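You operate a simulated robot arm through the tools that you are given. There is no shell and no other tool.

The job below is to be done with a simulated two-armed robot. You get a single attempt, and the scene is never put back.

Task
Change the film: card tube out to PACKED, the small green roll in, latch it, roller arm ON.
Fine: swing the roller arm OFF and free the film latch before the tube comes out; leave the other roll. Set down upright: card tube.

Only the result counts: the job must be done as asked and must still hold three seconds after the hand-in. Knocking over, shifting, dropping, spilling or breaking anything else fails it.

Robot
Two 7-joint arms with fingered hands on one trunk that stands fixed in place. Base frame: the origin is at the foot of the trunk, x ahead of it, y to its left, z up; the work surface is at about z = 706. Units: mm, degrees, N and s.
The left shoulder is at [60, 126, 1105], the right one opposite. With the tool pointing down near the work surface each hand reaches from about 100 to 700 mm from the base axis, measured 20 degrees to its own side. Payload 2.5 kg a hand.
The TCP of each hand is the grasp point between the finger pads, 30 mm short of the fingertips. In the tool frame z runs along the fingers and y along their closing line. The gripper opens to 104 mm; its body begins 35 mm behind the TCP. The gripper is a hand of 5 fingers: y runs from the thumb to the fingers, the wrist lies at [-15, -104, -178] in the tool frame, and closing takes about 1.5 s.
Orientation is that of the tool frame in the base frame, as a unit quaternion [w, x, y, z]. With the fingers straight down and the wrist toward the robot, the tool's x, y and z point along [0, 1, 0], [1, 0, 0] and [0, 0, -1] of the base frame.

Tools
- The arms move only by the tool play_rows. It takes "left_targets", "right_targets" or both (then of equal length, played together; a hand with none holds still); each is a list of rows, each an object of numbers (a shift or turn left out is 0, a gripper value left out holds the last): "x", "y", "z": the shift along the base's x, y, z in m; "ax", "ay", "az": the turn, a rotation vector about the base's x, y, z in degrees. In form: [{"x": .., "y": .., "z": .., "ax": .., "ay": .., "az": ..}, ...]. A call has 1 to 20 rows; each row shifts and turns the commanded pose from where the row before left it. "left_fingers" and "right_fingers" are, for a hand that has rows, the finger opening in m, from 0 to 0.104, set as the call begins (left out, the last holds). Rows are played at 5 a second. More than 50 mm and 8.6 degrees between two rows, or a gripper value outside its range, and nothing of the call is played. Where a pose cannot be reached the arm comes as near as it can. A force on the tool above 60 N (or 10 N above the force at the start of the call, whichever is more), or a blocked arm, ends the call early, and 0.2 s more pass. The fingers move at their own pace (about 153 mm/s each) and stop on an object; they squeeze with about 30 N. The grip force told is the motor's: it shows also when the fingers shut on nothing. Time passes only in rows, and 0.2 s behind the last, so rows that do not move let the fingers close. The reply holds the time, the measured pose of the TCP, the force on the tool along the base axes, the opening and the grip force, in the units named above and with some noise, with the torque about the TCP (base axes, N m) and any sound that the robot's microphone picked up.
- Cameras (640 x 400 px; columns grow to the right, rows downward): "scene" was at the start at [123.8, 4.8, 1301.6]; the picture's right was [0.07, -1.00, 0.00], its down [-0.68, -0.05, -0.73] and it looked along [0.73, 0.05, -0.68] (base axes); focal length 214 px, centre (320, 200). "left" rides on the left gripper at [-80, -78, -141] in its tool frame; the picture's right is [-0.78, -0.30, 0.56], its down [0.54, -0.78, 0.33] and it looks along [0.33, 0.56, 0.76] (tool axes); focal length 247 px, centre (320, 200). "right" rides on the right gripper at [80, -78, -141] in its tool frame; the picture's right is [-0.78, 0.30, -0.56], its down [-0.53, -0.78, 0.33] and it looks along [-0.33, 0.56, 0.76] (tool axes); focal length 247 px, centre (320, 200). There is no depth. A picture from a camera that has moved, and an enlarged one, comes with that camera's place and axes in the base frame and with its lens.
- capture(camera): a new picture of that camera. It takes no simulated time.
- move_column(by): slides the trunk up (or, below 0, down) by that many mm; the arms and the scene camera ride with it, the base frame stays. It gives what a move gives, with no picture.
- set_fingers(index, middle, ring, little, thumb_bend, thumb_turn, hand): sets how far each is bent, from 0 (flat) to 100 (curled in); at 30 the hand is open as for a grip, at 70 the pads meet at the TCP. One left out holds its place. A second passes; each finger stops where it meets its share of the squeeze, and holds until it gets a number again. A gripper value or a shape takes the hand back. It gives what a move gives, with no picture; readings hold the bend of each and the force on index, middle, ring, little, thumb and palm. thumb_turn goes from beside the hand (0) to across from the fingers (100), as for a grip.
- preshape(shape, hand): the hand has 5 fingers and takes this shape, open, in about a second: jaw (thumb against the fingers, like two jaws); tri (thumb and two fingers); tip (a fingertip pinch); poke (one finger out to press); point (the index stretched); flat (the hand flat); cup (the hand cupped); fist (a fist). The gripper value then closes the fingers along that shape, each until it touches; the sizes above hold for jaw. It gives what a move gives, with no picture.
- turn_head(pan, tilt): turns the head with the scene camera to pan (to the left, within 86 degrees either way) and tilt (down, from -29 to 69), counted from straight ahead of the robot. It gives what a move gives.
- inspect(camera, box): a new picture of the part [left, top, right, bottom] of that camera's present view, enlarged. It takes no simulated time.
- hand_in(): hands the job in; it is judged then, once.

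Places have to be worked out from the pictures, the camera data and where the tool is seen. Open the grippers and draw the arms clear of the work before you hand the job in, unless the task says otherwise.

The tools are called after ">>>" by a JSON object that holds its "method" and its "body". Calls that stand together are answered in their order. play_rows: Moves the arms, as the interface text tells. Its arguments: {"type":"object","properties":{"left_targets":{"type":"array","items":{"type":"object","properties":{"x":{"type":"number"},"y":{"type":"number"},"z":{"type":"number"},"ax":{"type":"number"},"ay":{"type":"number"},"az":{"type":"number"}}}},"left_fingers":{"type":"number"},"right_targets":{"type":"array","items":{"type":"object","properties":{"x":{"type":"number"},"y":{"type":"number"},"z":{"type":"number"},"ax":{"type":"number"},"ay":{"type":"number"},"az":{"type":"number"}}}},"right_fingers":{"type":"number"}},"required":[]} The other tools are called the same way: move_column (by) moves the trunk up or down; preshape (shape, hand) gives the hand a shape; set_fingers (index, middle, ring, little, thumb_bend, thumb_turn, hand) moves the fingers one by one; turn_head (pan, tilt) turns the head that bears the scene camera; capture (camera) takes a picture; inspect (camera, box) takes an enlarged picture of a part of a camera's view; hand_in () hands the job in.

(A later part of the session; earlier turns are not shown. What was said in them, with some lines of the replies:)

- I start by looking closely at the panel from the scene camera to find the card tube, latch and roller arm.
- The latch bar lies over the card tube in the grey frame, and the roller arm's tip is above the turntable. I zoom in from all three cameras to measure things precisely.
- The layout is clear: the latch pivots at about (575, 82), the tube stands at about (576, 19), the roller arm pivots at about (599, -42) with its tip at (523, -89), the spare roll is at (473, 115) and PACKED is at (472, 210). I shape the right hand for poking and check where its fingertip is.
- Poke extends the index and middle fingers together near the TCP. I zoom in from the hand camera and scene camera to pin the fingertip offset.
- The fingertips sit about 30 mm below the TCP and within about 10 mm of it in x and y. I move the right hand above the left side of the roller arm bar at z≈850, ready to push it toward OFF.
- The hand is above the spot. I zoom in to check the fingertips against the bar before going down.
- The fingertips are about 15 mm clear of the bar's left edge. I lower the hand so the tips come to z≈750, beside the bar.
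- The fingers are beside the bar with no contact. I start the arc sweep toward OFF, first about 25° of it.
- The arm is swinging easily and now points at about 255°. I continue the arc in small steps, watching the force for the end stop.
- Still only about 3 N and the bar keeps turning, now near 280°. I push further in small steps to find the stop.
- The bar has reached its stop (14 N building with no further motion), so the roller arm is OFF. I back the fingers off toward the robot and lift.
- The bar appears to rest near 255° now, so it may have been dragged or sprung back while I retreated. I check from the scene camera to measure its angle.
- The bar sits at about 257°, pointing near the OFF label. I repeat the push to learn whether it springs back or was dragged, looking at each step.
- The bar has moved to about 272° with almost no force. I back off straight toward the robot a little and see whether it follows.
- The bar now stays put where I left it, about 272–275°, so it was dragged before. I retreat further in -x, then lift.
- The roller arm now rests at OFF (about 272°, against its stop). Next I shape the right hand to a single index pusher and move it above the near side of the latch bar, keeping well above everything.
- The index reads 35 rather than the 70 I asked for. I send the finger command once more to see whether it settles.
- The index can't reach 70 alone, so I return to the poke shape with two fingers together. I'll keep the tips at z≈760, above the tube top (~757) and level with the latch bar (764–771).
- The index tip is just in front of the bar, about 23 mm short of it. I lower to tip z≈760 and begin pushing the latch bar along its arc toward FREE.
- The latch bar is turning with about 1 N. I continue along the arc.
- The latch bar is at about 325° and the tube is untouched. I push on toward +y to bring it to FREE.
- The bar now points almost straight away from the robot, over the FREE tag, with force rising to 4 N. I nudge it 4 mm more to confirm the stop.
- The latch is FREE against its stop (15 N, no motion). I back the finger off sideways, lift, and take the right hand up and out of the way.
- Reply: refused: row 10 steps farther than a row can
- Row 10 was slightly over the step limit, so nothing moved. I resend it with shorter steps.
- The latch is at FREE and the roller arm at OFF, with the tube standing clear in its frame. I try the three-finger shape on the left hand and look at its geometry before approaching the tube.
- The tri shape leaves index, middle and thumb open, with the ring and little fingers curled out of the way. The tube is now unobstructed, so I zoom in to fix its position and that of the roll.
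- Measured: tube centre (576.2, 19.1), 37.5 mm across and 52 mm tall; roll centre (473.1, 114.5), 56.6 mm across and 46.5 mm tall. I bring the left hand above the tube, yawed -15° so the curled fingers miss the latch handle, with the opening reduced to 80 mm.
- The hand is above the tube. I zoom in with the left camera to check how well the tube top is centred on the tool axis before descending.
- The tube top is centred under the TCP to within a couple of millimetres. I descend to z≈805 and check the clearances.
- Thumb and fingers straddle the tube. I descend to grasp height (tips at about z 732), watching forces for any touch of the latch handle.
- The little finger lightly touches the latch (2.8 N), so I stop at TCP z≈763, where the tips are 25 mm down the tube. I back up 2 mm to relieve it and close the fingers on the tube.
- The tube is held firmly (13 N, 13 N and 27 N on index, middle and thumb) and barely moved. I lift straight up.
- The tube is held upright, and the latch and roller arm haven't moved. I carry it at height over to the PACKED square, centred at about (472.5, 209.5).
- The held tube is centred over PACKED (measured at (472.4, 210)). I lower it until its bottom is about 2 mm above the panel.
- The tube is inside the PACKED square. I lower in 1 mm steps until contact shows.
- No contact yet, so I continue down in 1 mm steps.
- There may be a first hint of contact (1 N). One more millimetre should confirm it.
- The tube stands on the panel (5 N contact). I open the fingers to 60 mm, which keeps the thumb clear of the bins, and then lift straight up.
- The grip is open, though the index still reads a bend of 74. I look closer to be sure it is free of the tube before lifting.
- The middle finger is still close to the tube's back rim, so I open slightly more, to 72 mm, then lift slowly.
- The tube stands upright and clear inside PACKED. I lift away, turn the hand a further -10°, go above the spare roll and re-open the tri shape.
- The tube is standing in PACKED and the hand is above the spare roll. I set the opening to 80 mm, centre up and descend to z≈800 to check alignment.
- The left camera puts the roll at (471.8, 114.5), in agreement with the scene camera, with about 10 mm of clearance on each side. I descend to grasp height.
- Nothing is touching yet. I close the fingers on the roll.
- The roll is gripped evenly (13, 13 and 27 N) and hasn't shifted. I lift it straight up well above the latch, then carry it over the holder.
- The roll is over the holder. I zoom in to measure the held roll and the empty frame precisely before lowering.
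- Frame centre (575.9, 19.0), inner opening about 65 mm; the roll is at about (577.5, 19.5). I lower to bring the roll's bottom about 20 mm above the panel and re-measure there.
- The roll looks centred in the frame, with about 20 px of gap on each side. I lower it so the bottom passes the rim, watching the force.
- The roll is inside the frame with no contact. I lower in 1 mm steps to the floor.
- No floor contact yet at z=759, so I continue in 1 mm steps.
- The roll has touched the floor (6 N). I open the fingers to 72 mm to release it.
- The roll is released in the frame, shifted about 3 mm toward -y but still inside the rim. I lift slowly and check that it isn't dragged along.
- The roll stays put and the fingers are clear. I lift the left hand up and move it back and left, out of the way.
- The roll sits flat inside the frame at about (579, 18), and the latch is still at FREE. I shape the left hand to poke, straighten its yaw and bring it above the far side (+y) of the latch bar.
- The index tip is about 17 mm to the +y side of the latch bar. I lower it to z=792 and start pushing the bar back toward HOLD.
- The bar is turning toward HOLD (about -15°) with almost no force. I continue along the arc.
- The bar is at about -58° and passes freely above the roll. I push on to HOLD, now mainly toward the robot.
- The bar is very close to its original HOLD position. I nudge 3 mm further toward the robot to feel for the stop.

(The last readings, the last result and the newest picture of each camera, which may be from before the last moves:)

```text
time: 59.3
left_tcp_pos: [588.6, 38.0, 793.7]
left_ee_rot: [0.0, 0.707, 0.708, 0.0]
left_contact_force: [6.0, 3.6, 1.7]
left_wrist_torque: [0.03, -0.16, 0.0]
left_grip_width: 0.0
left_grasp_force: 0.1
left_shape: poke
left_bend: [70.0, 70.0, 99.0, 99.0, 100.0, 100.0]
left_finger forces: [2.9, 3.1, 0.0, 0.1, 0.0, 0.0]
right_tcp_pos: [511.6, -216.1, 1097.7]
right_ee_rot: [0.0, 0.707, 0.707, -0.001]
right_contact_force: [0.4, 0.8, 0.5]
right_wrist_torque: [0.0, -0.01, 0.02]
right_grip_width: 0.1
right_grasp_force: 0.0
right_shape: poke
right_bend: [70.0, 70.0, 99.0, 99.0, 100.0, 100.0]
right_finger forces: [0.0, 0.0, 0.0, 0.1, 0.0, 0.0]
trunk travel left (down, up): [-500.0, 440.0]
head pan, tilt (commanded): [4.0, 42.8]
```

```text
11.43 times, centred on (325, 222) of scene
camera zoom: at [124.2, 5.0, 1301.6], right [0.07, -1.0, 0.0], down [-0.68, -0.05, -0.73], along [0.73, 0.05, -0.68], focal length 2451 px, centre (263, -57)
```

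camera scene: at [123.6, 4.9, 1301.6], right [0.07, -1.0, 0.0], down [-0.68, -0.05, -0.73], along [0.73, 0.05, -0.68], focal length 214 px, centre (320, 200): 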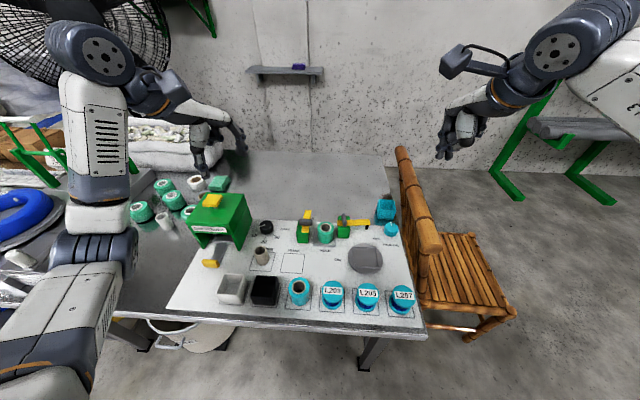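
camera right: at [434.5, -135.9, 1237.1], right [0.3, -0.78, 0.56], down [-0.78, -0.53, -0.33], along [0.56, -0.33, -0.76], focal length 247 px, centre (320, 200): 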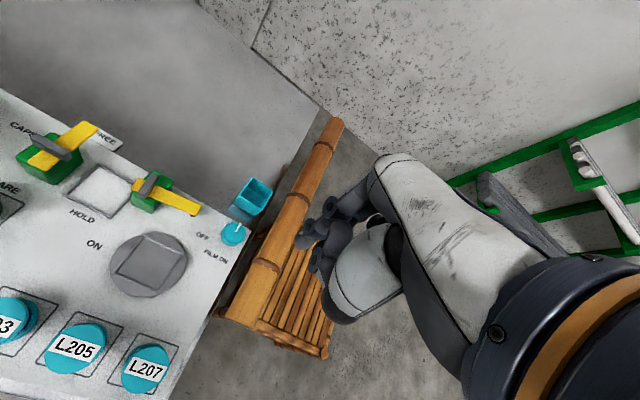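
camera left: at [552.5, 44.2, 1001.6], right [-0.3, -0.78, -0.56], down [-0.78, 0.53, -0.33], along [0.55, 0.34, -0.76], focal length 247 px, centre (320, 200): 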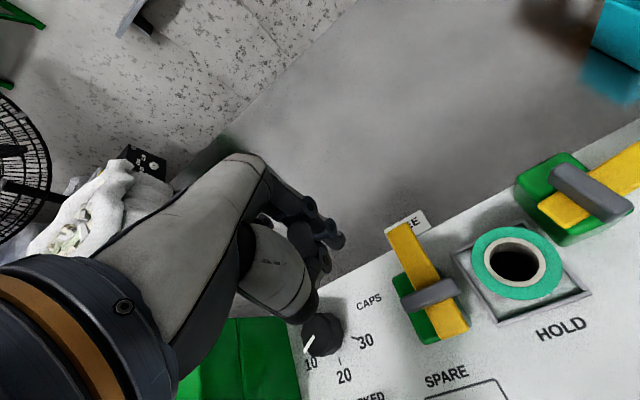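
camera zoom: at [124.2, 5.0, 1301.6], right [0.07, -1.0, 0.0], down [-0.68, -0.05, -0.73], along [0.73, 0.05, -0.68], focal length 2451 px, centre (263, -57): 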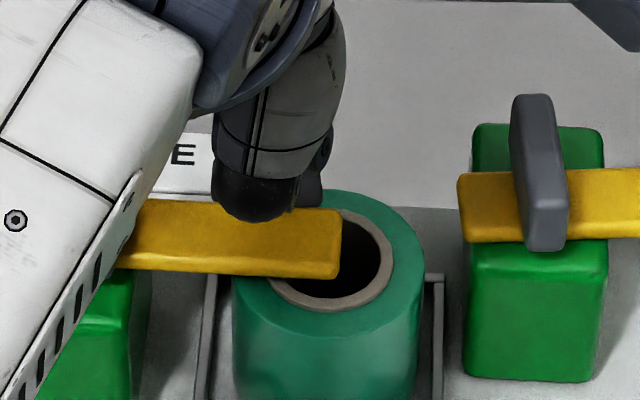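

Force jumped to 6 N with the bar back exactly in its original HOLD pose, so the latch is home. I back off in +x and lift the left hand away.

>>> {"method": "play_rows", "body": {"left_targets": [{"x": 0.006}, {"x": 0.01}, {"z": 0.03}, {"z": 0.04}, {"z": 0.045}, {"x": -0.02, "y": 0.03, "z": 0.03}, {"x": -0.02, "y": 0.03, "z": 0.03}, {"x": -0.02, "y": 0.03, "z": 0.03}, {"x": -0.02, "y": 0.03, "z": 0.03}, {"x": -0.02, "y": 0.03, "z": 0.03}, {"x": -0.01, "y": 0.035, "z": 0.025}]}}

>>> {"method": "capture", "body": {"camera": "scene"}}

>>> {"method": "inspect", "body": {"camera": "scene", "box": [290, 205, 390, 270]}}

>>> {"method": "inspect", "body": {"camera": "right", "box": [0, 90, 280, 290]}}

```text
time: 61.7
left_tcp_pos: [495.2, 222.6, 1081.4]
left_ee_rot: [-0.001, 0.706, 0.708, 0.0]
left_contact_force: [0.5, 0.1, 0.4]
left_wrist_torque: [0.0, -0.02, -0.02]
left_grip_width: 0.0
left_grasp_force: 0.1
left_shape: poke
left_bend: [70.0, 70.0, 99.0, 99.0, 100.0, 100.0]
left_finger forces: [0.0, 0.1, 0.2, 0.0, 0.0, 0.0]
right_tcp_pos: [512.8, -215.3, 1097.6]
right_ee_rot: [0.001, 0.707, 0.708, 0.0]
right_contact_force: [0.3, -0.4, -0.1]
right_wrist_torque: [0.03, -0.01, 0.01]
right_grip_width: 0.1
right_grasp_force: 0.1
right_shape: poke
right_bend: [70.0, 70.0, 99.0, 99.0, 100.0, 100.0]
right_finger forces: [0.0, 0.0, 0.0, 0.0, 0.0, 0.0]
trunk travel left (down, up): [-500.0, 440.0]
head pan, tilt (commanded): [4.0, 42.8]
```

```text
taken
camera scene: at [123.6, 4.8, 1301.6], right [0.07, -1.0, 0.0], down [-0.68, -0.05, -0.73], along [0.73, 0.05, -0.68], focal length 214 px, centre (320, 200)
```

scene: 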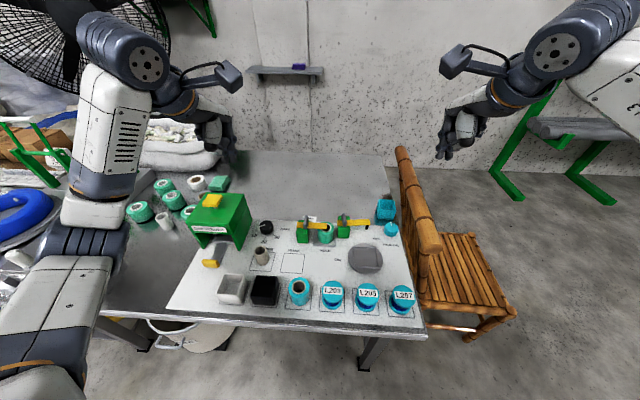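

```text
6.15 times, centred on (340, 238) of scene
camera zoom: at [123.6, 4.8, 1301.6], right [0.07, -1.0, 0.0], down [-0.68, -0.05, -0.73], along [0.73, 0.05, -0.68], focal length 1320 px, centre (197, -31)
```

zoom: 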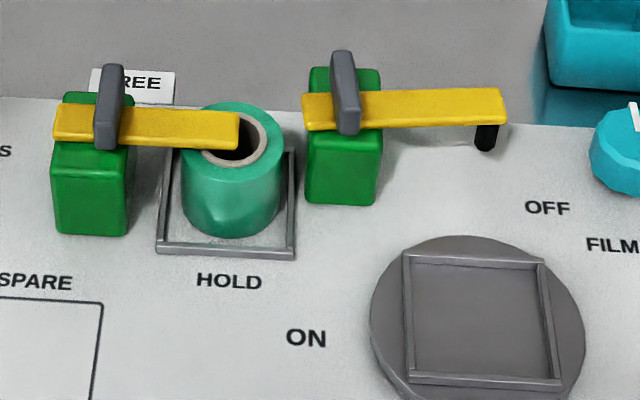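

```text
2.00 times, centred on (140, 190) of right
camera zoom: at [434.1, -135.8, 1237.2], right [0.3, -0.78, 0.56], down [-0.78, -0.54, -0.33], along [0.56, -0.33, -0.76], focal length 494 px, centre (680, 220)
```

zoom: 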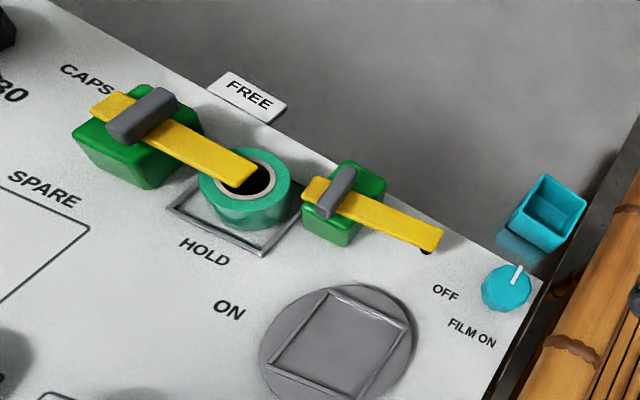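

The latch is at HOLD over the green roll, just as it was originally. Now the right hand goes above the far (+x) side of the roller arm bar to push it back ON.

>>> {"method": "play_rows", "body": {"right_targets": [{"x": 0.0169, "y": 0.0166, "z": -0.0335}, {"x": 0.0169, "y": 0.0166, "z": -0.0335}, {"x": 0.0169, "y": 0.0166, "z": -0.0335}, {"x": 0.0169, "y": 0.0166, "z": -0.0335}, {"x": 0.0169, "y": 0.0166, "z": -0.0335}, {"x": 0.0169, "y": 0.0166, "z": -0.0335}, {"x": 0.0169, "y": 0.0166, "z": -0.0335}]}}

>>> {"method": "inspect", "body": {"camera": "scene", "box": [300, 160, 420, 260]}}

>>> {"method": "capture", "body": {"camera": "right"}}

>>> {"method": "inspect", "body": {"camera": "left", "box": [440, 60, 640, 240]}}

```text
time: 63.3
left_tcp_pos: [494.3, 222.4, 1080.6]
left_ee_rot: [-0.001, 0.707, 0.708, -0.001]
left_contact_force: [0.1, 0.6, 0.8]
left_wrist_torque: [-0.04, -0.02, 0.0]
left_grip_width: 0.0
left_grasp_force: 0.0
left_shape: poke
left_bend: [70.0, 70.0, 99.0, 99.0, 100.0, 100.0]
left_finger forces: [0.0, 0.1, 0.0, 0.0, 0.1, 0.1]
right_tcp_pos: [631.4, -99.3, 861.8]
right_ee_rot: [0.0, 0.707, 0.707, 0.0]
right_contact_force: [0.4, 0.2, 0.5]
right_wrist_torque: [0.0, 0.02, 0.0]
right_grip_width: 0.1
right_grasp_force: 0.1
right_shape: poke
right_bend: [70.0, 70.0, 99.0, 99.0, 100.0, 100.0]
right_finger forces: [0.0, 0.1, 0.0, 0.0, 0.0, 0.0]
trunk travel left (down, up): [-500.0, 440.0]
head pan, tilt (commanded): [4.0, 42.8]
```

```text
4.00 times, centred on (360, 210) of scene
camera zoom: at [124.0, 4.9, 1301.6], right [0.07, -1.0, 0.0], down [-0.68, -0.05, -0.73], along [0.73, 0.05, -0.68], focal length 858 px, centre (160, 160)
```

zoom: 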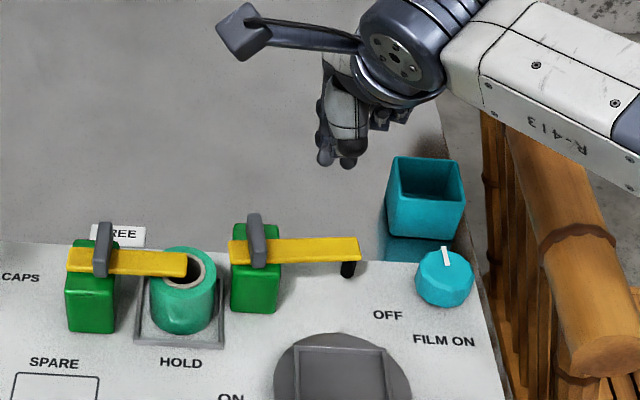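

```text
taken
camera right: at [552.9, -19.3, 1002.5], right [0.3, -0.78, 0.56], down [-0.78, -0.53, -0.33], along [0.56, -0.33, -0.76], focal length 247 px, centre (320, 200)
```

right: 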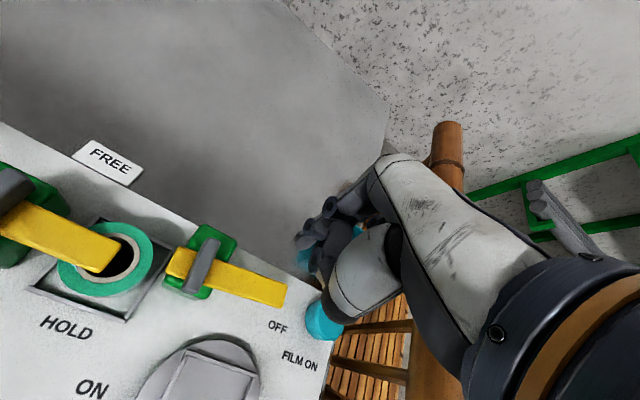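

```text
2.22 times, centred on (540, 150) of left
camera zoom: at [418.2, 140.9, 1222.0], right [-0.3, -0.78, -0.56], down [-0.78, 0.53, -0.33], along [0.55, 0.33, -0.76], focal length 549 px, centre (-169, 311)
```

zoom: 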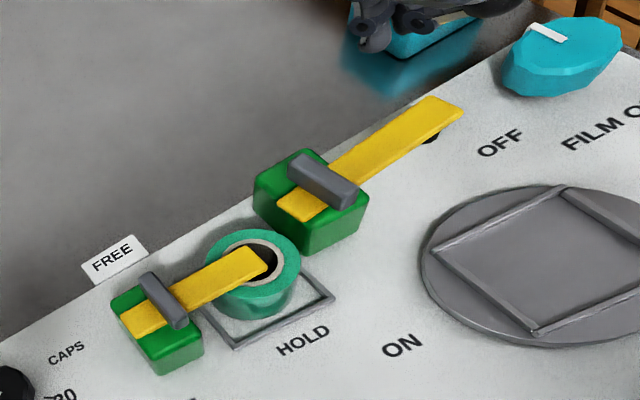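

The index tip is about 23 mm beyond the far edge of the bar, with the cyan bin well clear. I lower to z≈783 and start pushing toward the robot.

>>> {"method": "play_rows", "body": {"right_targets": [{"z": -0.04}, {"z": -0.038}, {"x": -0.008}, {"x": -0.008, "y": -0.001}]}}

>>> {"method": "inspect", "body": {"camera": "scene", "box": [310, 180, 410, 260]}}

>>> {"method": "inspect", "body": {"camera": "right", "box": [130, 130, 390, 330]}}

>>> {"method": "inspect", "body": {"camera": "left", "box": [440, 60, 640, 240]}}

```text
time: 64.3
left_tcp_pos: [494.9, 221.0, 1081.4]
left_ee_rot: [0.001, 0.707, 0.708, 0.0]
left_contact_force: [0.4, -0.1, -0.7]
left_wrist_torque: [0.0, -0.03, 0.03]
left_grip_width: 0.0
left_grasp_force: 0.1
left_shape: poke
left_bend: [70.0, 70.0, 99.0, 99.0, 100.0, 100.0]
left_finger forces: [0.1, 0.1, 0.0, 0.0, 0.1, 0.1]
right_tcp_pos: [613.4, -100.1, 784.1]
right_ee_rot: [0.0, 0.707, 0.707, 0.001]
right_contact_force: [0.2, 0.5, 0.3]
right_wrist_torque: [0.0, -0.04, 0.01]
right_grip_width: 0.1
right_grasp_force: 0.0
right_shape: poke
right_bend: [70.0, 70.0, 99.0, 99.0, 100.0, 100.0]
right_finger forces: [0.3, 0.4, 0.0, 0.0, 0.1, 0.1]
trunk travel left (down, up): [-500.0, 440.0]
head pan, tilt (commanded): [4.0, 42.8]
```

```text
5.00 times, centred on (360, 220) of scene
camera zoom: at [123.8, 4.7, 1301.6], right [0.07, -1.0, 0.0], down [-0.68, -0.05, -0.73], along [0.73, 0.05, -0.68], focal length 1072 px, centre (120, 100)
```

zoom: 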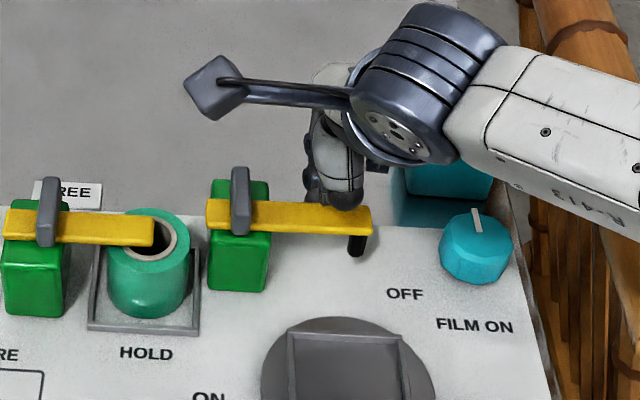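

```text
2.00 times, centred on (260, 230) of right
camera zoom: at [535.7, -20.3, 924.7], right [0.3, -0.78, 0.56], down [-0.78, -0.54, -0.33], along [0.56, -0.33, -0.76], focal length 494 px, centre (440, 140)
```

zoom: 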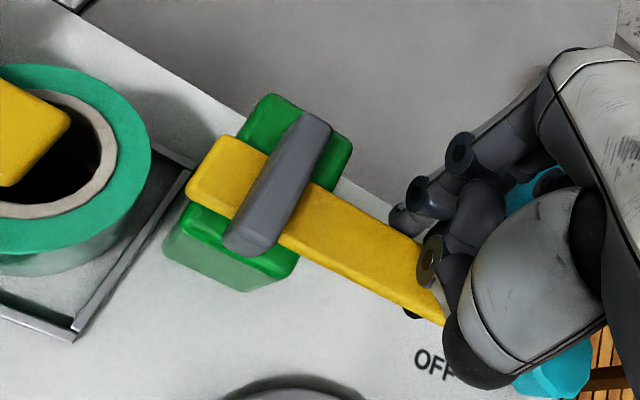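

```text
2.22 times, centred on (540, 150) of left
camera zoom: at [418.0, 140.7, 1222.1], right [-0.3, -0.78, -0.56], down [-0.78, 0.53, -0.33], along [0.55, 0.33, -0.76], focal length 549 px, centre (-169, 311)
```

zoom: 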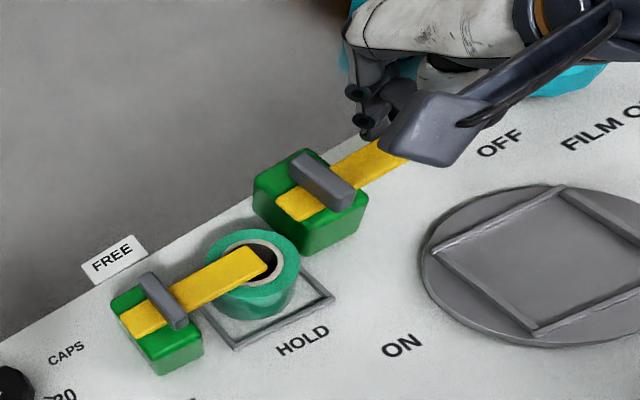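

Contact has just begun, exactly where expected. I continue along the arc toward ON.

>>> {"method": "play_rows", "body": {"right_targets": [{"x": -0.008, "y": -0.002}, {"x": -0.008, "y": -0.002}, {"x": -0.007, "y": 0.0003}, {"x": -0.007, "y": 0.0003}]}}

>>> {"method": "inspect", "body": {"camera": "scene", "box": [310, 180, 410, 260]}}

>>> {"method": "inspect", "body": {"camera": "right", "box": [130, 130, 390, 330]}}

>>> {"method": "inspect", "body": {"camera": "left", "box": [440, 60, 640, 240]}}

```text
time: 65.3
left_tcp_pos: [494.6, 221.1, 1081.7]
left_ee_rot: [0.001, 0.706, 0.708, 0.0]
left_contact_force: [0.9, -0.5, -0.2]
left_wrist_torque: [-0.01, 0.0, 0.02]
left_grip_width: 0.0
left_grasp_force: 0.1
left_shape: poke
left_bend: [70.0, 70.0, 99.0, 99.0, 100.0, 100.0]
left_finger forces: [0.0, 0.1, 0.1, 0.0, 0.1, 0.0]
right_tcp_pos: [583.5, -103.6, 785.3]
right_ee_rot: [0.0, 0.707, 0.707, 0.0]
right_contact_force: [0.2, 0.8, -0.4]
right_wrist_torque: [0.02, 0.0, 0.0]
right_grip_width: 0.0
right_grasp_force: 0.1
right_shape: poke
right_bend: [70.0, 70.0, 99.0, 99.0, 100.0, 100.0]
right_finger forces: [0.3, 0.0, 0.1, 0.0, 0.0, 0.0]
trunk travel left (down, up): [-500.0, 440.0]
head pan, tilt (commanded): [4.0, 42.8]
```

```text
5.00 times, centred on (360, 220) of scene
camera zoom: at [123.8, 4.8, 1301.6], right [0.07, -1.0, 0.0], down [-0.68, -0.05, -0.73], along [0.73, 0.05, -0.68], focal length 1072 px, centre (120, 100)
```

zoom: 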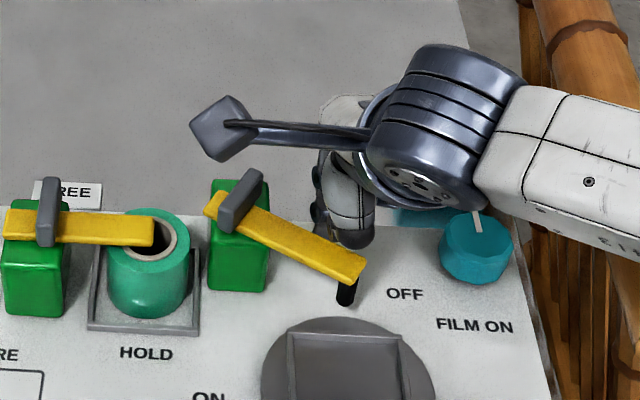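

```text
2.00 times, centred on (260, 230) of right
camera zoom: at [506.2, -23.9, 924.6], right [0.3, -0.78, 0.56], down [-0.78, -0.53, -0.33], along [0.56, -0.33, -0.76], focal length 494 px, centre (440, 140)
```

zoom: 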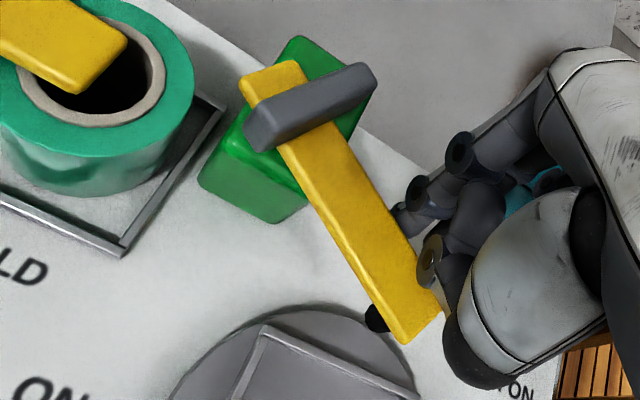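

```text
2.22 times, centred on (540, 150) of left
camera zoom: at [418.1, 140.7, 1222.1], right [-0.3, -0.78, -0.56], down [-0.78, 0.53, -0.33], along [0.55, 0.33, -0.76], focal length 549 px, centre (-169, 311)
```

zoom: 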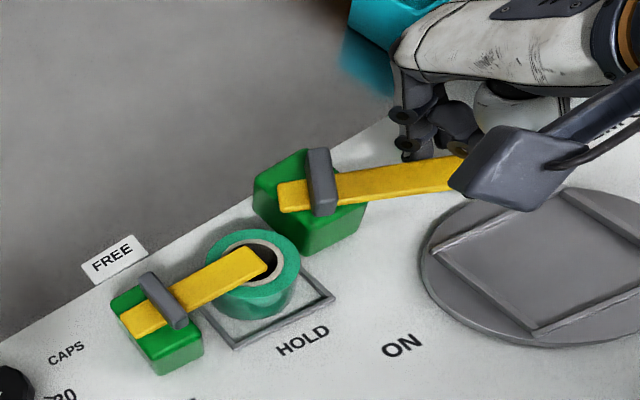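

The arm is at about 243° and following easily. I continue to about 215°.

>>> {"method": "play_rows", "body": {"right_targets": [{"x": -0.0067, "y": 0.002}, {"x": -0.0067, "y": 0.002}, {"x": -0.0048, "y": 0.0029}, {"x": -0.0024, "y": 0.0015}]}}

>>> {"method": "inspect", "body": {"camera": "scene", "box": [310, 180, 410, 260]}}

>>> {"method": "inspect", "body": {"camera": "left", "box": [440, 60, 640, 240]}}

```text
time: 66.3
left_tcp_pos: [494.7, 220.5, 1081.1]
left_ee_rot: [0.0, 0.706, 0.708, 0.0]
left_contact_force: [0.1, -0.2, -0.5]
left_wrist_torque: [0.02, 0.03, 0.03]
left_grip_width: 0.2
left_grasp_force: 0.1
left_shape: poke
left_bend: [70.0, 70.0, 99.0, 99.0, 100.0, 100.0]
left_finger forces: [0.0, 0.0, 0.1, 0.0, 0.0, 0.1]
right_tcp_pos: [564.5, -95.3, 785.0]
right_ee_rot: [-0.001, 0.707, 0.707, 0.0]
right_contact_force: [-0.6, 0.4, -0.5]
right_wrist_torque: [0.0, -0.01, 0.04]
right_grip_width: 0.1
right_grasp_force: 0.1
right_shape: poke
right_bend: [70.0, 70.0, 99.0, 99.0, 100.0, 100.0]
right_finger forces: [0.1, 0.0, 0.1, 0.1, 0.1, 0.0]
trunk travel left (down, up): [-500.0, 440.0]
head pan, tilt (commanded): [4.0, 42.8]
```

```text
5.00 times, centred on (360, 220) of scene
camera zoom: at [123.8, 4.8, 1301.6], right [0.07, -1.0, 0.0], down [-0.68, -0.05, -0.73], along [0.73, 0.05, -0.68], focal length 1072 px, centre (120, 100)
```

zoom: 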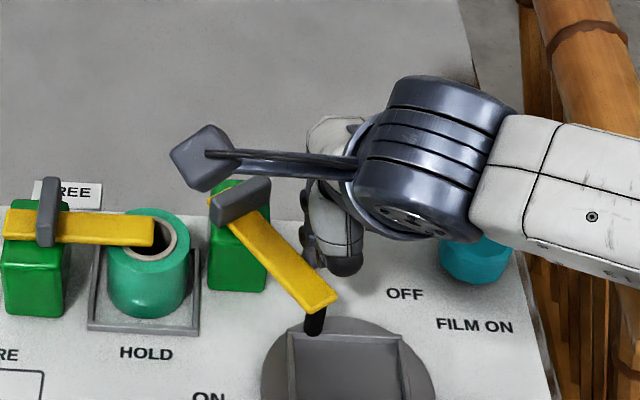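

```text
2.22 times, centred on (540, 150) of left
camera zoom: at [418.0, 140.7, 1222.1], right [-0.3, -0.78, -0.56], down [-0.78, 0.53, -0.33], along [0.55, 0.33, -0.76], focal length 549 px, centre (-169, 311)
```

zoom: 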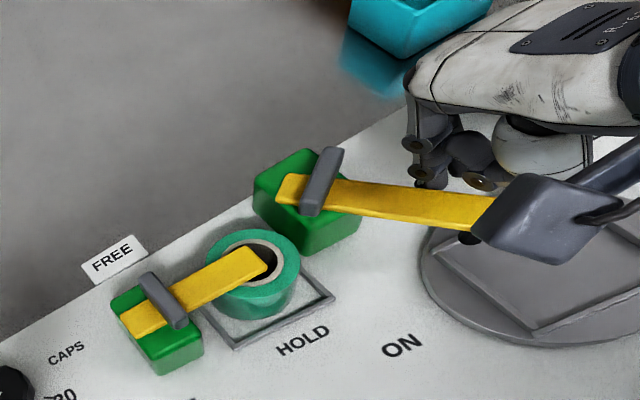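

The tip is now within about a degree of where it was at the start. I nudge on in 1–2 mm steps to seat it at the ON stop.

>>> {"method": "play_rows", "body": {"right_targets": [{"x": -0.0015, "y": 0.001}, {"x": -0.0015, "y": 0.001}, {"x": -0.0015, "y": 0.001}]}}

>>> {"method": "inspect", "body": {"camera": "scene", "box": [330, 208, 400, 252]}}

```text
time: 67.1
left_tcp_pos: [495.0, 221.4, 1082.1]
left_ee_rot: [0.0, 0.707, 0.707, 0.0]
left_contact_force: [0.1, -0.1, 0.6]
left_wrist_torque: [-0.02, 0.03, 0.01]
left_grip_width: 0.0
left_grasp_force: 0.0
left_shape: poke
left_bend: [70.0, 70.0, 99.0, 99.0, 100.0, 100.0]
left_finger forces: [0.1, 0.0, 0.1, 0.0, 0.0, 0.0]
right_tcp_pos: [560.1, -93.9, 785.4]
right_ee_rot: [0.001, 0.708, 0.707, 0.0]
right_contact_force: [3.9, -4.9, 0.5]
right_wrist_torque: [-0.1, -0.1, -0.05]
right_grip_width: 0.2
right_grasp_force: 0.1
right_shape: poke
right_bend: [70.0, 70.0, 99.0, 99.0, 100.0, 100.0]
right_finger forces: [6.3, 0.0, 0.0, 0.0, 0.1, 0.0]
trunk travel left (down, up): [-500.0, 440.0]
head pan, tilt (commanded): [4.0, 42.8]
```

```text
9.09 times, centred on (365, 230) of scene
camera zoom: at [124.0, 4.4, 1301.6], right [0.07, -1.0, 0.0], down [-0.68, -0.05, -0.73], along [0.73, 0.05, -0.68], focal length 1950 px, centre (-89, -73)
```

zoom: 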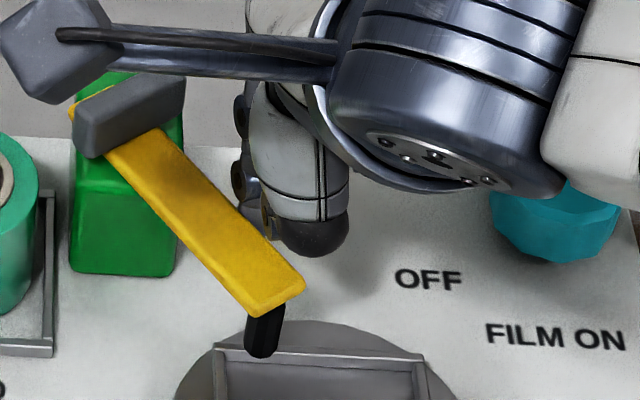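

The arm is back in exactly its original ON pose and against its stop (6 N). I back the finger away from the bar, lift and retreat.

>>> {"method": "play_rows", "body": {"right_targets": [{"x": 0.004, "y": -0.006}, {"x": 0.006, "y": -0.008}, {"x": 0.004, "y": -0.006}, {"z": 0.03}, {"z": 0.04}, {"z": 0.045}, {"x": -0.015, "y": -0.03, "z": 0.03}, {"x": -0.015, "y": -0.03, "z": 0.03}, {"x": -0.015, "y": -0.03, "z": 0.03}, {"x": -0.015, "y": -0.03, "z": 0.03}]}}

>>> {"method": "capture", "body": {"camera": "scene"}}

>>> {"method": "inspect", "body": {"camera": "scene", "box": [160, 180, 440, 355]}}

>>> {"method": "inspect", "body": {"camera": "scene", "box": [280, 200, 410, 281]}}

>>> {"method": "inspect", "body": {"camera": "right", "box": [0, 90, 280, 290]}}

```text
time: 69.3
left_tcp_pos: [494.1, 222.1, 1080.7]
left_ee_rot: [0.0, 0.706, 0.708, 0.0]
left_contact_force: [0.1, -0.7, 0.0]
left_wrist_torque: [-0.03, -0.02, 0.01]
left_grip_width: 0.0
left_grasp_force: 0.1
left_shape: poke
left_bend: [70.0, 70.0, 99.0, 99.0, 100.0, 100.0]
left_finger forces: [0.0, 0.0, 0.0, 0.1, 0.1, 0.1]
right_tcp_pos: [511.7, -232.3, 1019.9]
right_ee_rot: [0.0, 0.706, 0.708, 0.001]
right_contact_force: [0.0, 0.2, 0.0]
right_wrist_torque: [-0.02, -0.03, 0.01]
right_grip_width: 0.2
right_grasp_force: 0.0
right_shape: poke
right_bend: [70.0, 70.0, 99.0, 99.0, 100.0, 100.0]
right_finger forces: [0.1, 0.0, 0.0, 0.0, 0.0, 0.1]
trunk travel left (down, up): [-500.0, 440.0]
head pan, tilt (commanded): [4.0, 42.8]
```

```text
taken
camera scene: at [123.6, 4.7, 1301.6], right [0.07, -1.0, 0.0], down [-0.68, -0.05, -0.73], along [0.73, 0.05, -0.68], focal length 214 px, centre (320, 200)
```

scene: 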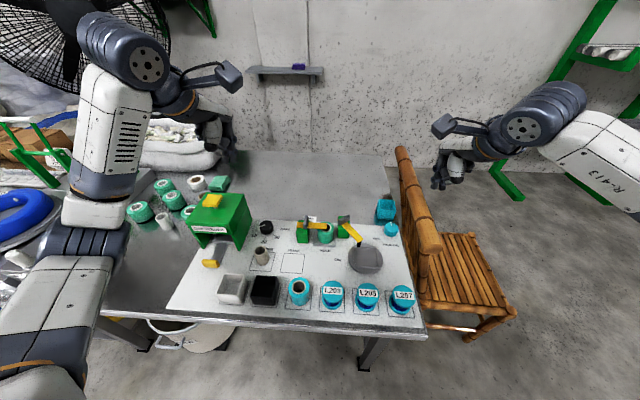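

```text
2.29 times, centred on (300, 268) of scene
camera zoom: at [123.6, 4.7, 1301.6], right [0.07, -1.0, 0.0], down [-0.68, -0.05, -0.73], along [0.73, 0.05, -0.68], focal length 490 px, centre (366, 46)
```

zoom: 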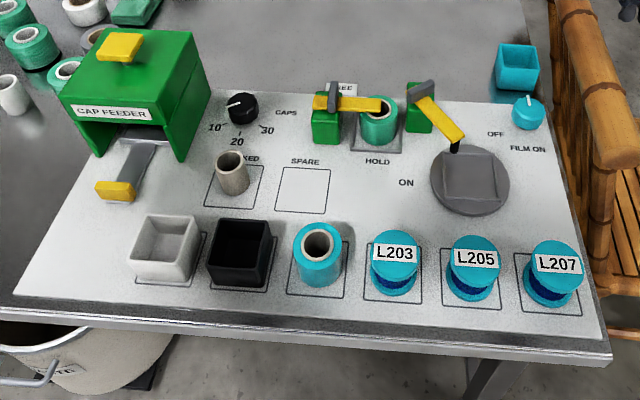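

```text
4.92 times, centred on (345, 240) of scene
camera zoom: at [123.6, 4.7, 1301.6], right [0.07, -1.0, 0.0], down [-0.68, -0.05, -0.73], along [0.73, 0.05, -0.68], focal length 1056 px, centre (197, 1)
```

zoom: 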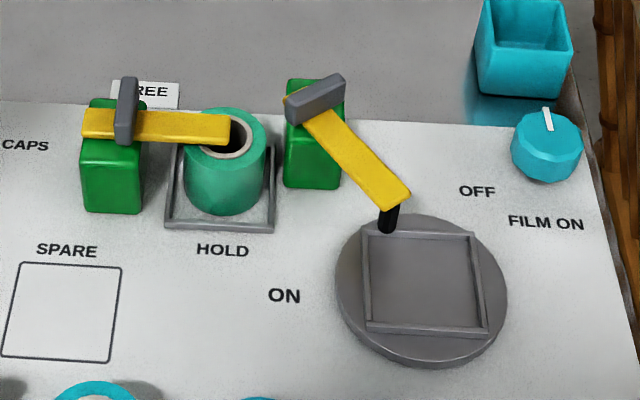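

```text
2.00 times, centred on (140, 190) of right
camera zoom: at [434.1, -153.1, 1159.5], right [0.3, -0.78, 0.56], down [-0.78, -0.54, -0.33], along [0.56, -0.33, -0.76], focal length 494 px, centre (680, 220)
```

zoom: 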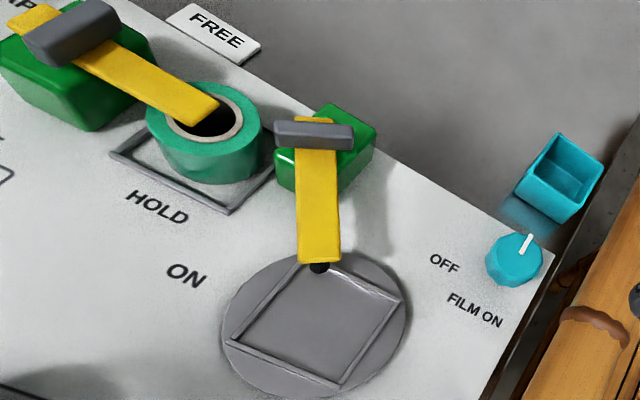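

The panel matches the start state apart from the swapped tube and roll. I check closely that the roll sits flat in its frame and that the tube is upright inside PACKED.

>>> {"method": "inspect", "body": {"camera": "scene", "box": [300, 215, 350, 250]}}

>>> {"method": "inspect", "body": {"camera": "scene", "box": [240, 235, 290, 275]}}

>>> {"method": "inspect", "body": {"camera": "left", "box": [460, 140, 580, 240]}}

>>> {"method": "inspect", "body": {"camera": "right", "box": [40, 110, 140, 200]}}

```text
11.43 times, centred on (325, 232) of scene
camera zoom: at [123.6, 4.7, 1301.6], right [0.07, -1.0, 0.0], down [-0.68, -0.05, -0.73], along [0.73, 0.05, -0.68], focal length 2451 px, centre (263, -171)
```

zoom: 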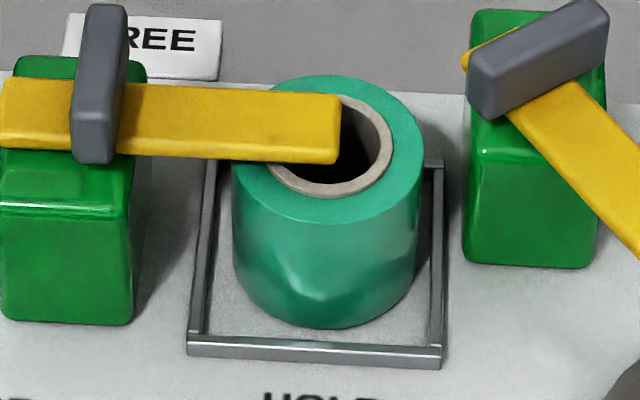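

```text
10.00 times, centred on (265, 255) of scene
camera zoom: at [123.6, 4.7, 1301.6], right [0.07, -1.0, 0.0], down [-0.68, -0.05, -0.73], along [0.73, 0.05, -0.68], focal length 2145 px, centre (870, -350)
```

zoom: 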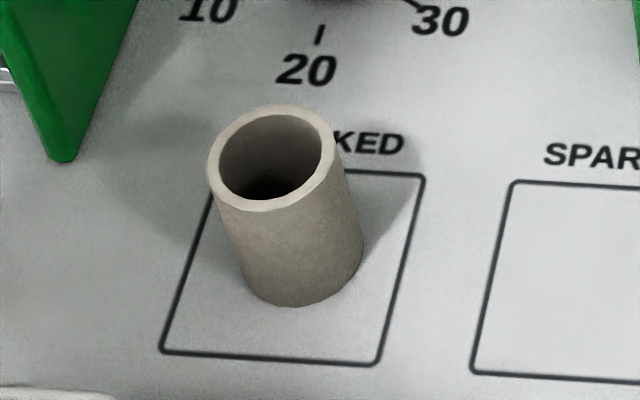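

```text
4.00 times, centred on (520, 190) of left
camera zoom: at [417.8, 140.6, 1222.2], right [-0.3, -0.78, -0.56], down [-0.78, 0.53, -0.33], along [0.56, 0.33, -0.76], focal length 988 px, centre (-480, 240)
```

zoom: 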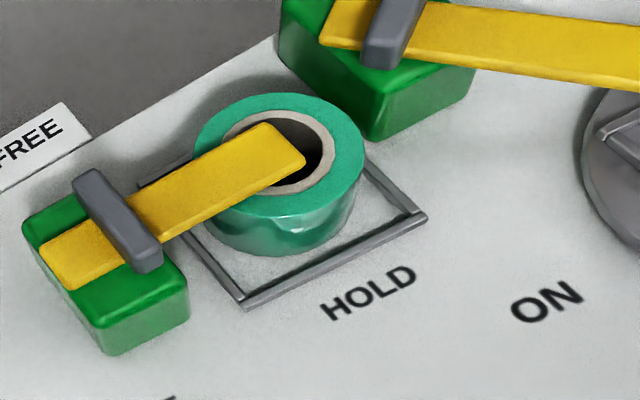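

```text
4.44 times, centred on (90, 155) of right
camera zoom: at [434.1, -153.1, 1159.5], right [0.3, -0.78, 0.56], down [-0.78, -0.54, -0.33], along [0.56, -0.33, -0.76], focal length 1098 px, centre (1342, 400)
```

zoom: 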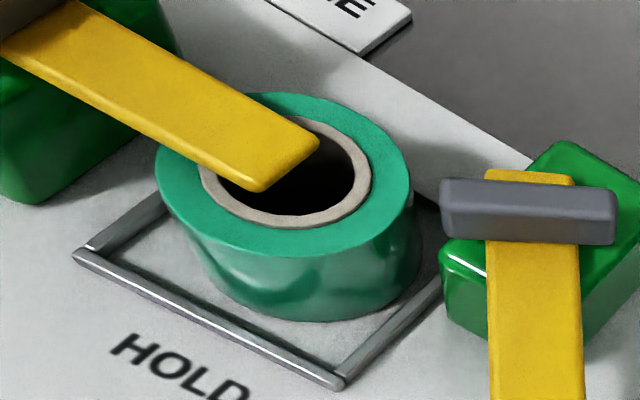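

The roll is flat in the frame (ellipse ratio 0.776 against 0.769 expected for upright) and the tube is upright, about 3 mm from the centre of PACKED. I open both hands and draw the arms further clear.

>>> {"method": "preshape", "body": {"shape": "jaw", "hand": "left"}}

>>> {"method": "preshape", "body": {"shape": "jaw", "hand": "right"}}

>>> {"method": "play_rows", "body": {"left_targets": [{"y": 0.015, "z": 0.02}, {"y": 0.015, "z": 0.02}, {"y": 0.015, "z": 0.02}, {}, {}], "right_targets": [{"y": -0.01, "z": 0.035}, {"y": -0.01, "z": 0.035}, {"y": -0.01, "z": 0.035}, {}, {}]}}

>>> {"method": "capture", "body": {"camera": "scene"}}

>>> {"method": "inspect", "body": {"camera": "scene", "box": [160, 180, 440, 355]}}

```text
time: 70.2
left_tcp_pos: [493.3, 221.8, 1082.1]
left_ee_rot: [-0.001, 0.706, 0.708, 0.0]
left_contact_force: [-1.1, 0.1, 0.2]
left_wrist_torque: [0.01, -0.02, 0.0]
left_grip_width: 103.7
left_grasp_force: 0.1
left_shape: jaw
left_bend: [30.0, 30.0, 30.0, 30.0, 30.0, 98.0]
left_finger forces: [0.0, 0.0, 0.1, 0.1, 0.1, 0.0]
right_tcp_pos: [511.4, -233.4, 1019.2]
right_ee_rot: [0.0, 0.707, 0.707, 0.0]
right_contact_force: [1.1, -0.3, -0.6]
right_wrist_torque: [0.02, -0.02, 0.01]
right_grip_width: 0.0
right_grasp_force: 0.0
right_shape: poke
right_bend: [70.0, 70.0, 99.0, 99.0, 100.0, 100.0]
right_finger forces: [0.1, 0.1, 0.0, 0.0, 0.0, 0.1]
trunk travel left (down, up): [-500.0, 440.0]
head pan, tilt (commanded): [4.0, 42.8]
```

```text
time: 71.1
left_tcp_pos: [494.0, 220.3, 1082.0]
left_ee_rot: [0.0, 0.706, 0.708, 0.0]
left_contact_force: [-0.4, 0.3, 0.0]
left_wrist_torque: [0.01, 0.02, -0.01]
left_grip_width: 103.8
left_grasp_force: 0.1
left_shape: jaw
left_bend: [30.0, 30.0, 30.0, 30.0, 30.0, 98.0]
left_finger forces: [0.0, 0.0, 0.1, 0.1, 0.1, 0.0]
right_tcp_pos: [512.2, -233.2, 1018.4]
right_ee_rot: [0.0, 0.707, 0.707, 0.0]
right_contact_force: [-0.3, 0.8, -0.5]
right_wrist_torque: [0.0, 0.01, 0.01]
right_grip_width: 104.0
right_grasp_force: 0.0
right_shape: jaw
right_bend: [30.0, 30.0, 30.0, 30.0, 30.0, 98.0]
right_finger forces: [0.0, 0.0, 0.0, 0.0, 0.0, 0.0]
trunk travel left (down, up): [-500.0, 440.0]
head pan, tilt (commanded): [4.0, 42.8]
```

```text
time: 72.3
left_tcp_pos: [494.4, 267.4, 1141.3]
left_ee_rot: [0.0, 0.707, 0.708, 0.0]
left_contact_force: [-0.6, -0.2, -0.4]
left_wrist_torque: [-0.03, -0.01, -0.01]
left_grip_width: 103.8
left_grasp_force: 0.0
left_shape: jaw
left_bend: [30.0, 30.0, 30.0, 30.0, 30.0, 98.0]
left_finger forces: [0.1, 0.1, 0.1, 0.1, 0.1, 0.0]
right_tcp_pos: [512.2, -261.1, 1125.0]
right_ee_rot: [0.0, 0.706, 0.708, 0.0]
right_contact_force: [0.2, -0.4, 0.9]
right_wrist_torque: [-0.02, 0.02, -0.01]
right_grip_width: 103.6
right_grasp_force: 0.1
right_shape: jaw
right_bend: [30.0, 30.0, 30.0, 30.0, 30.0, 98.0]
right_finger forces: [0.1, 0.0, 0.0, 0.0, 0.0, 0.0]
trunk travel left (down, up): [-500.0, 440.0]
head pan, tilt (commanded): [4.0, 42.8]
```

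```text
taken
camera scene: at [123.8, 4.7, 1301.6], right [0.07, -1.0, 0.0], down [-0.68, -0.05, -0.73], along [0.73, 0.05, -0.68], focal length 214 px, centre (320, 200)
```

scene: 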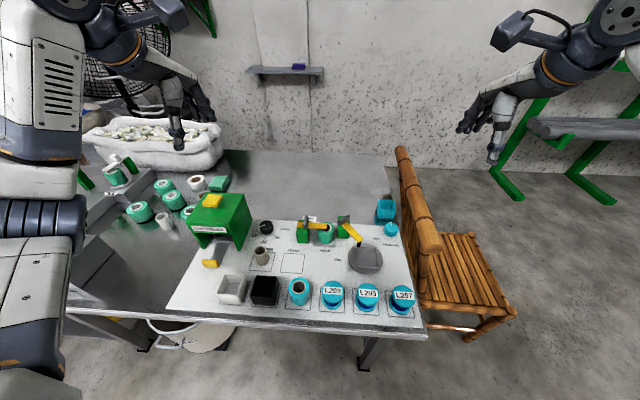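

```text
2.29 times, centred on (300, 268) of scene
camera zoom: at [123.8, 4.7, 1301.6], right [0.07, -1.0, 0.0], down [-0.68, -0.05, -0.73], along [0.73, 0.05, -0.68], focal length 490 px, centre (366, 46)
```

zoom: 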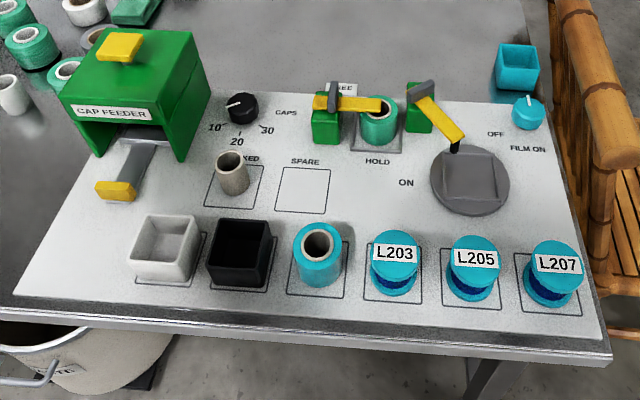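

The card tube stands upright in PACKED and the green roll is in the holder. The latch is at HOLD, the roller arm is ON, and the blue roll and everything else are where they were. Both hands are open and clear, so I hand the job in.

>>> {"method": "hand_in", "body": {}}

```text
The job is handed in.
```

I changed the film and handed the job in; the hand-in reply gave no verdict, so I can't say yet whether it passed.

- **Order:** I swung the roller arm to OFF and freed the latch before taking the tube out.
- **Card tube:** it stands upright inside PACKED, about 3 mm from the centre of the square.
- **Small green roll:** it sits flat in the holder frame. It shifted about 3 mm toward the back wall when I let go, but it is inside the rim.
- **Latch:** it is back at HOLD over the new roll, against its stop.
- **Roller arm:** it is ON, against its stop and matching its starting position.

I left the blue roll alone, and in the last picture everything else on the panel looked as it did at the start. Both hands are open and clear of the work.
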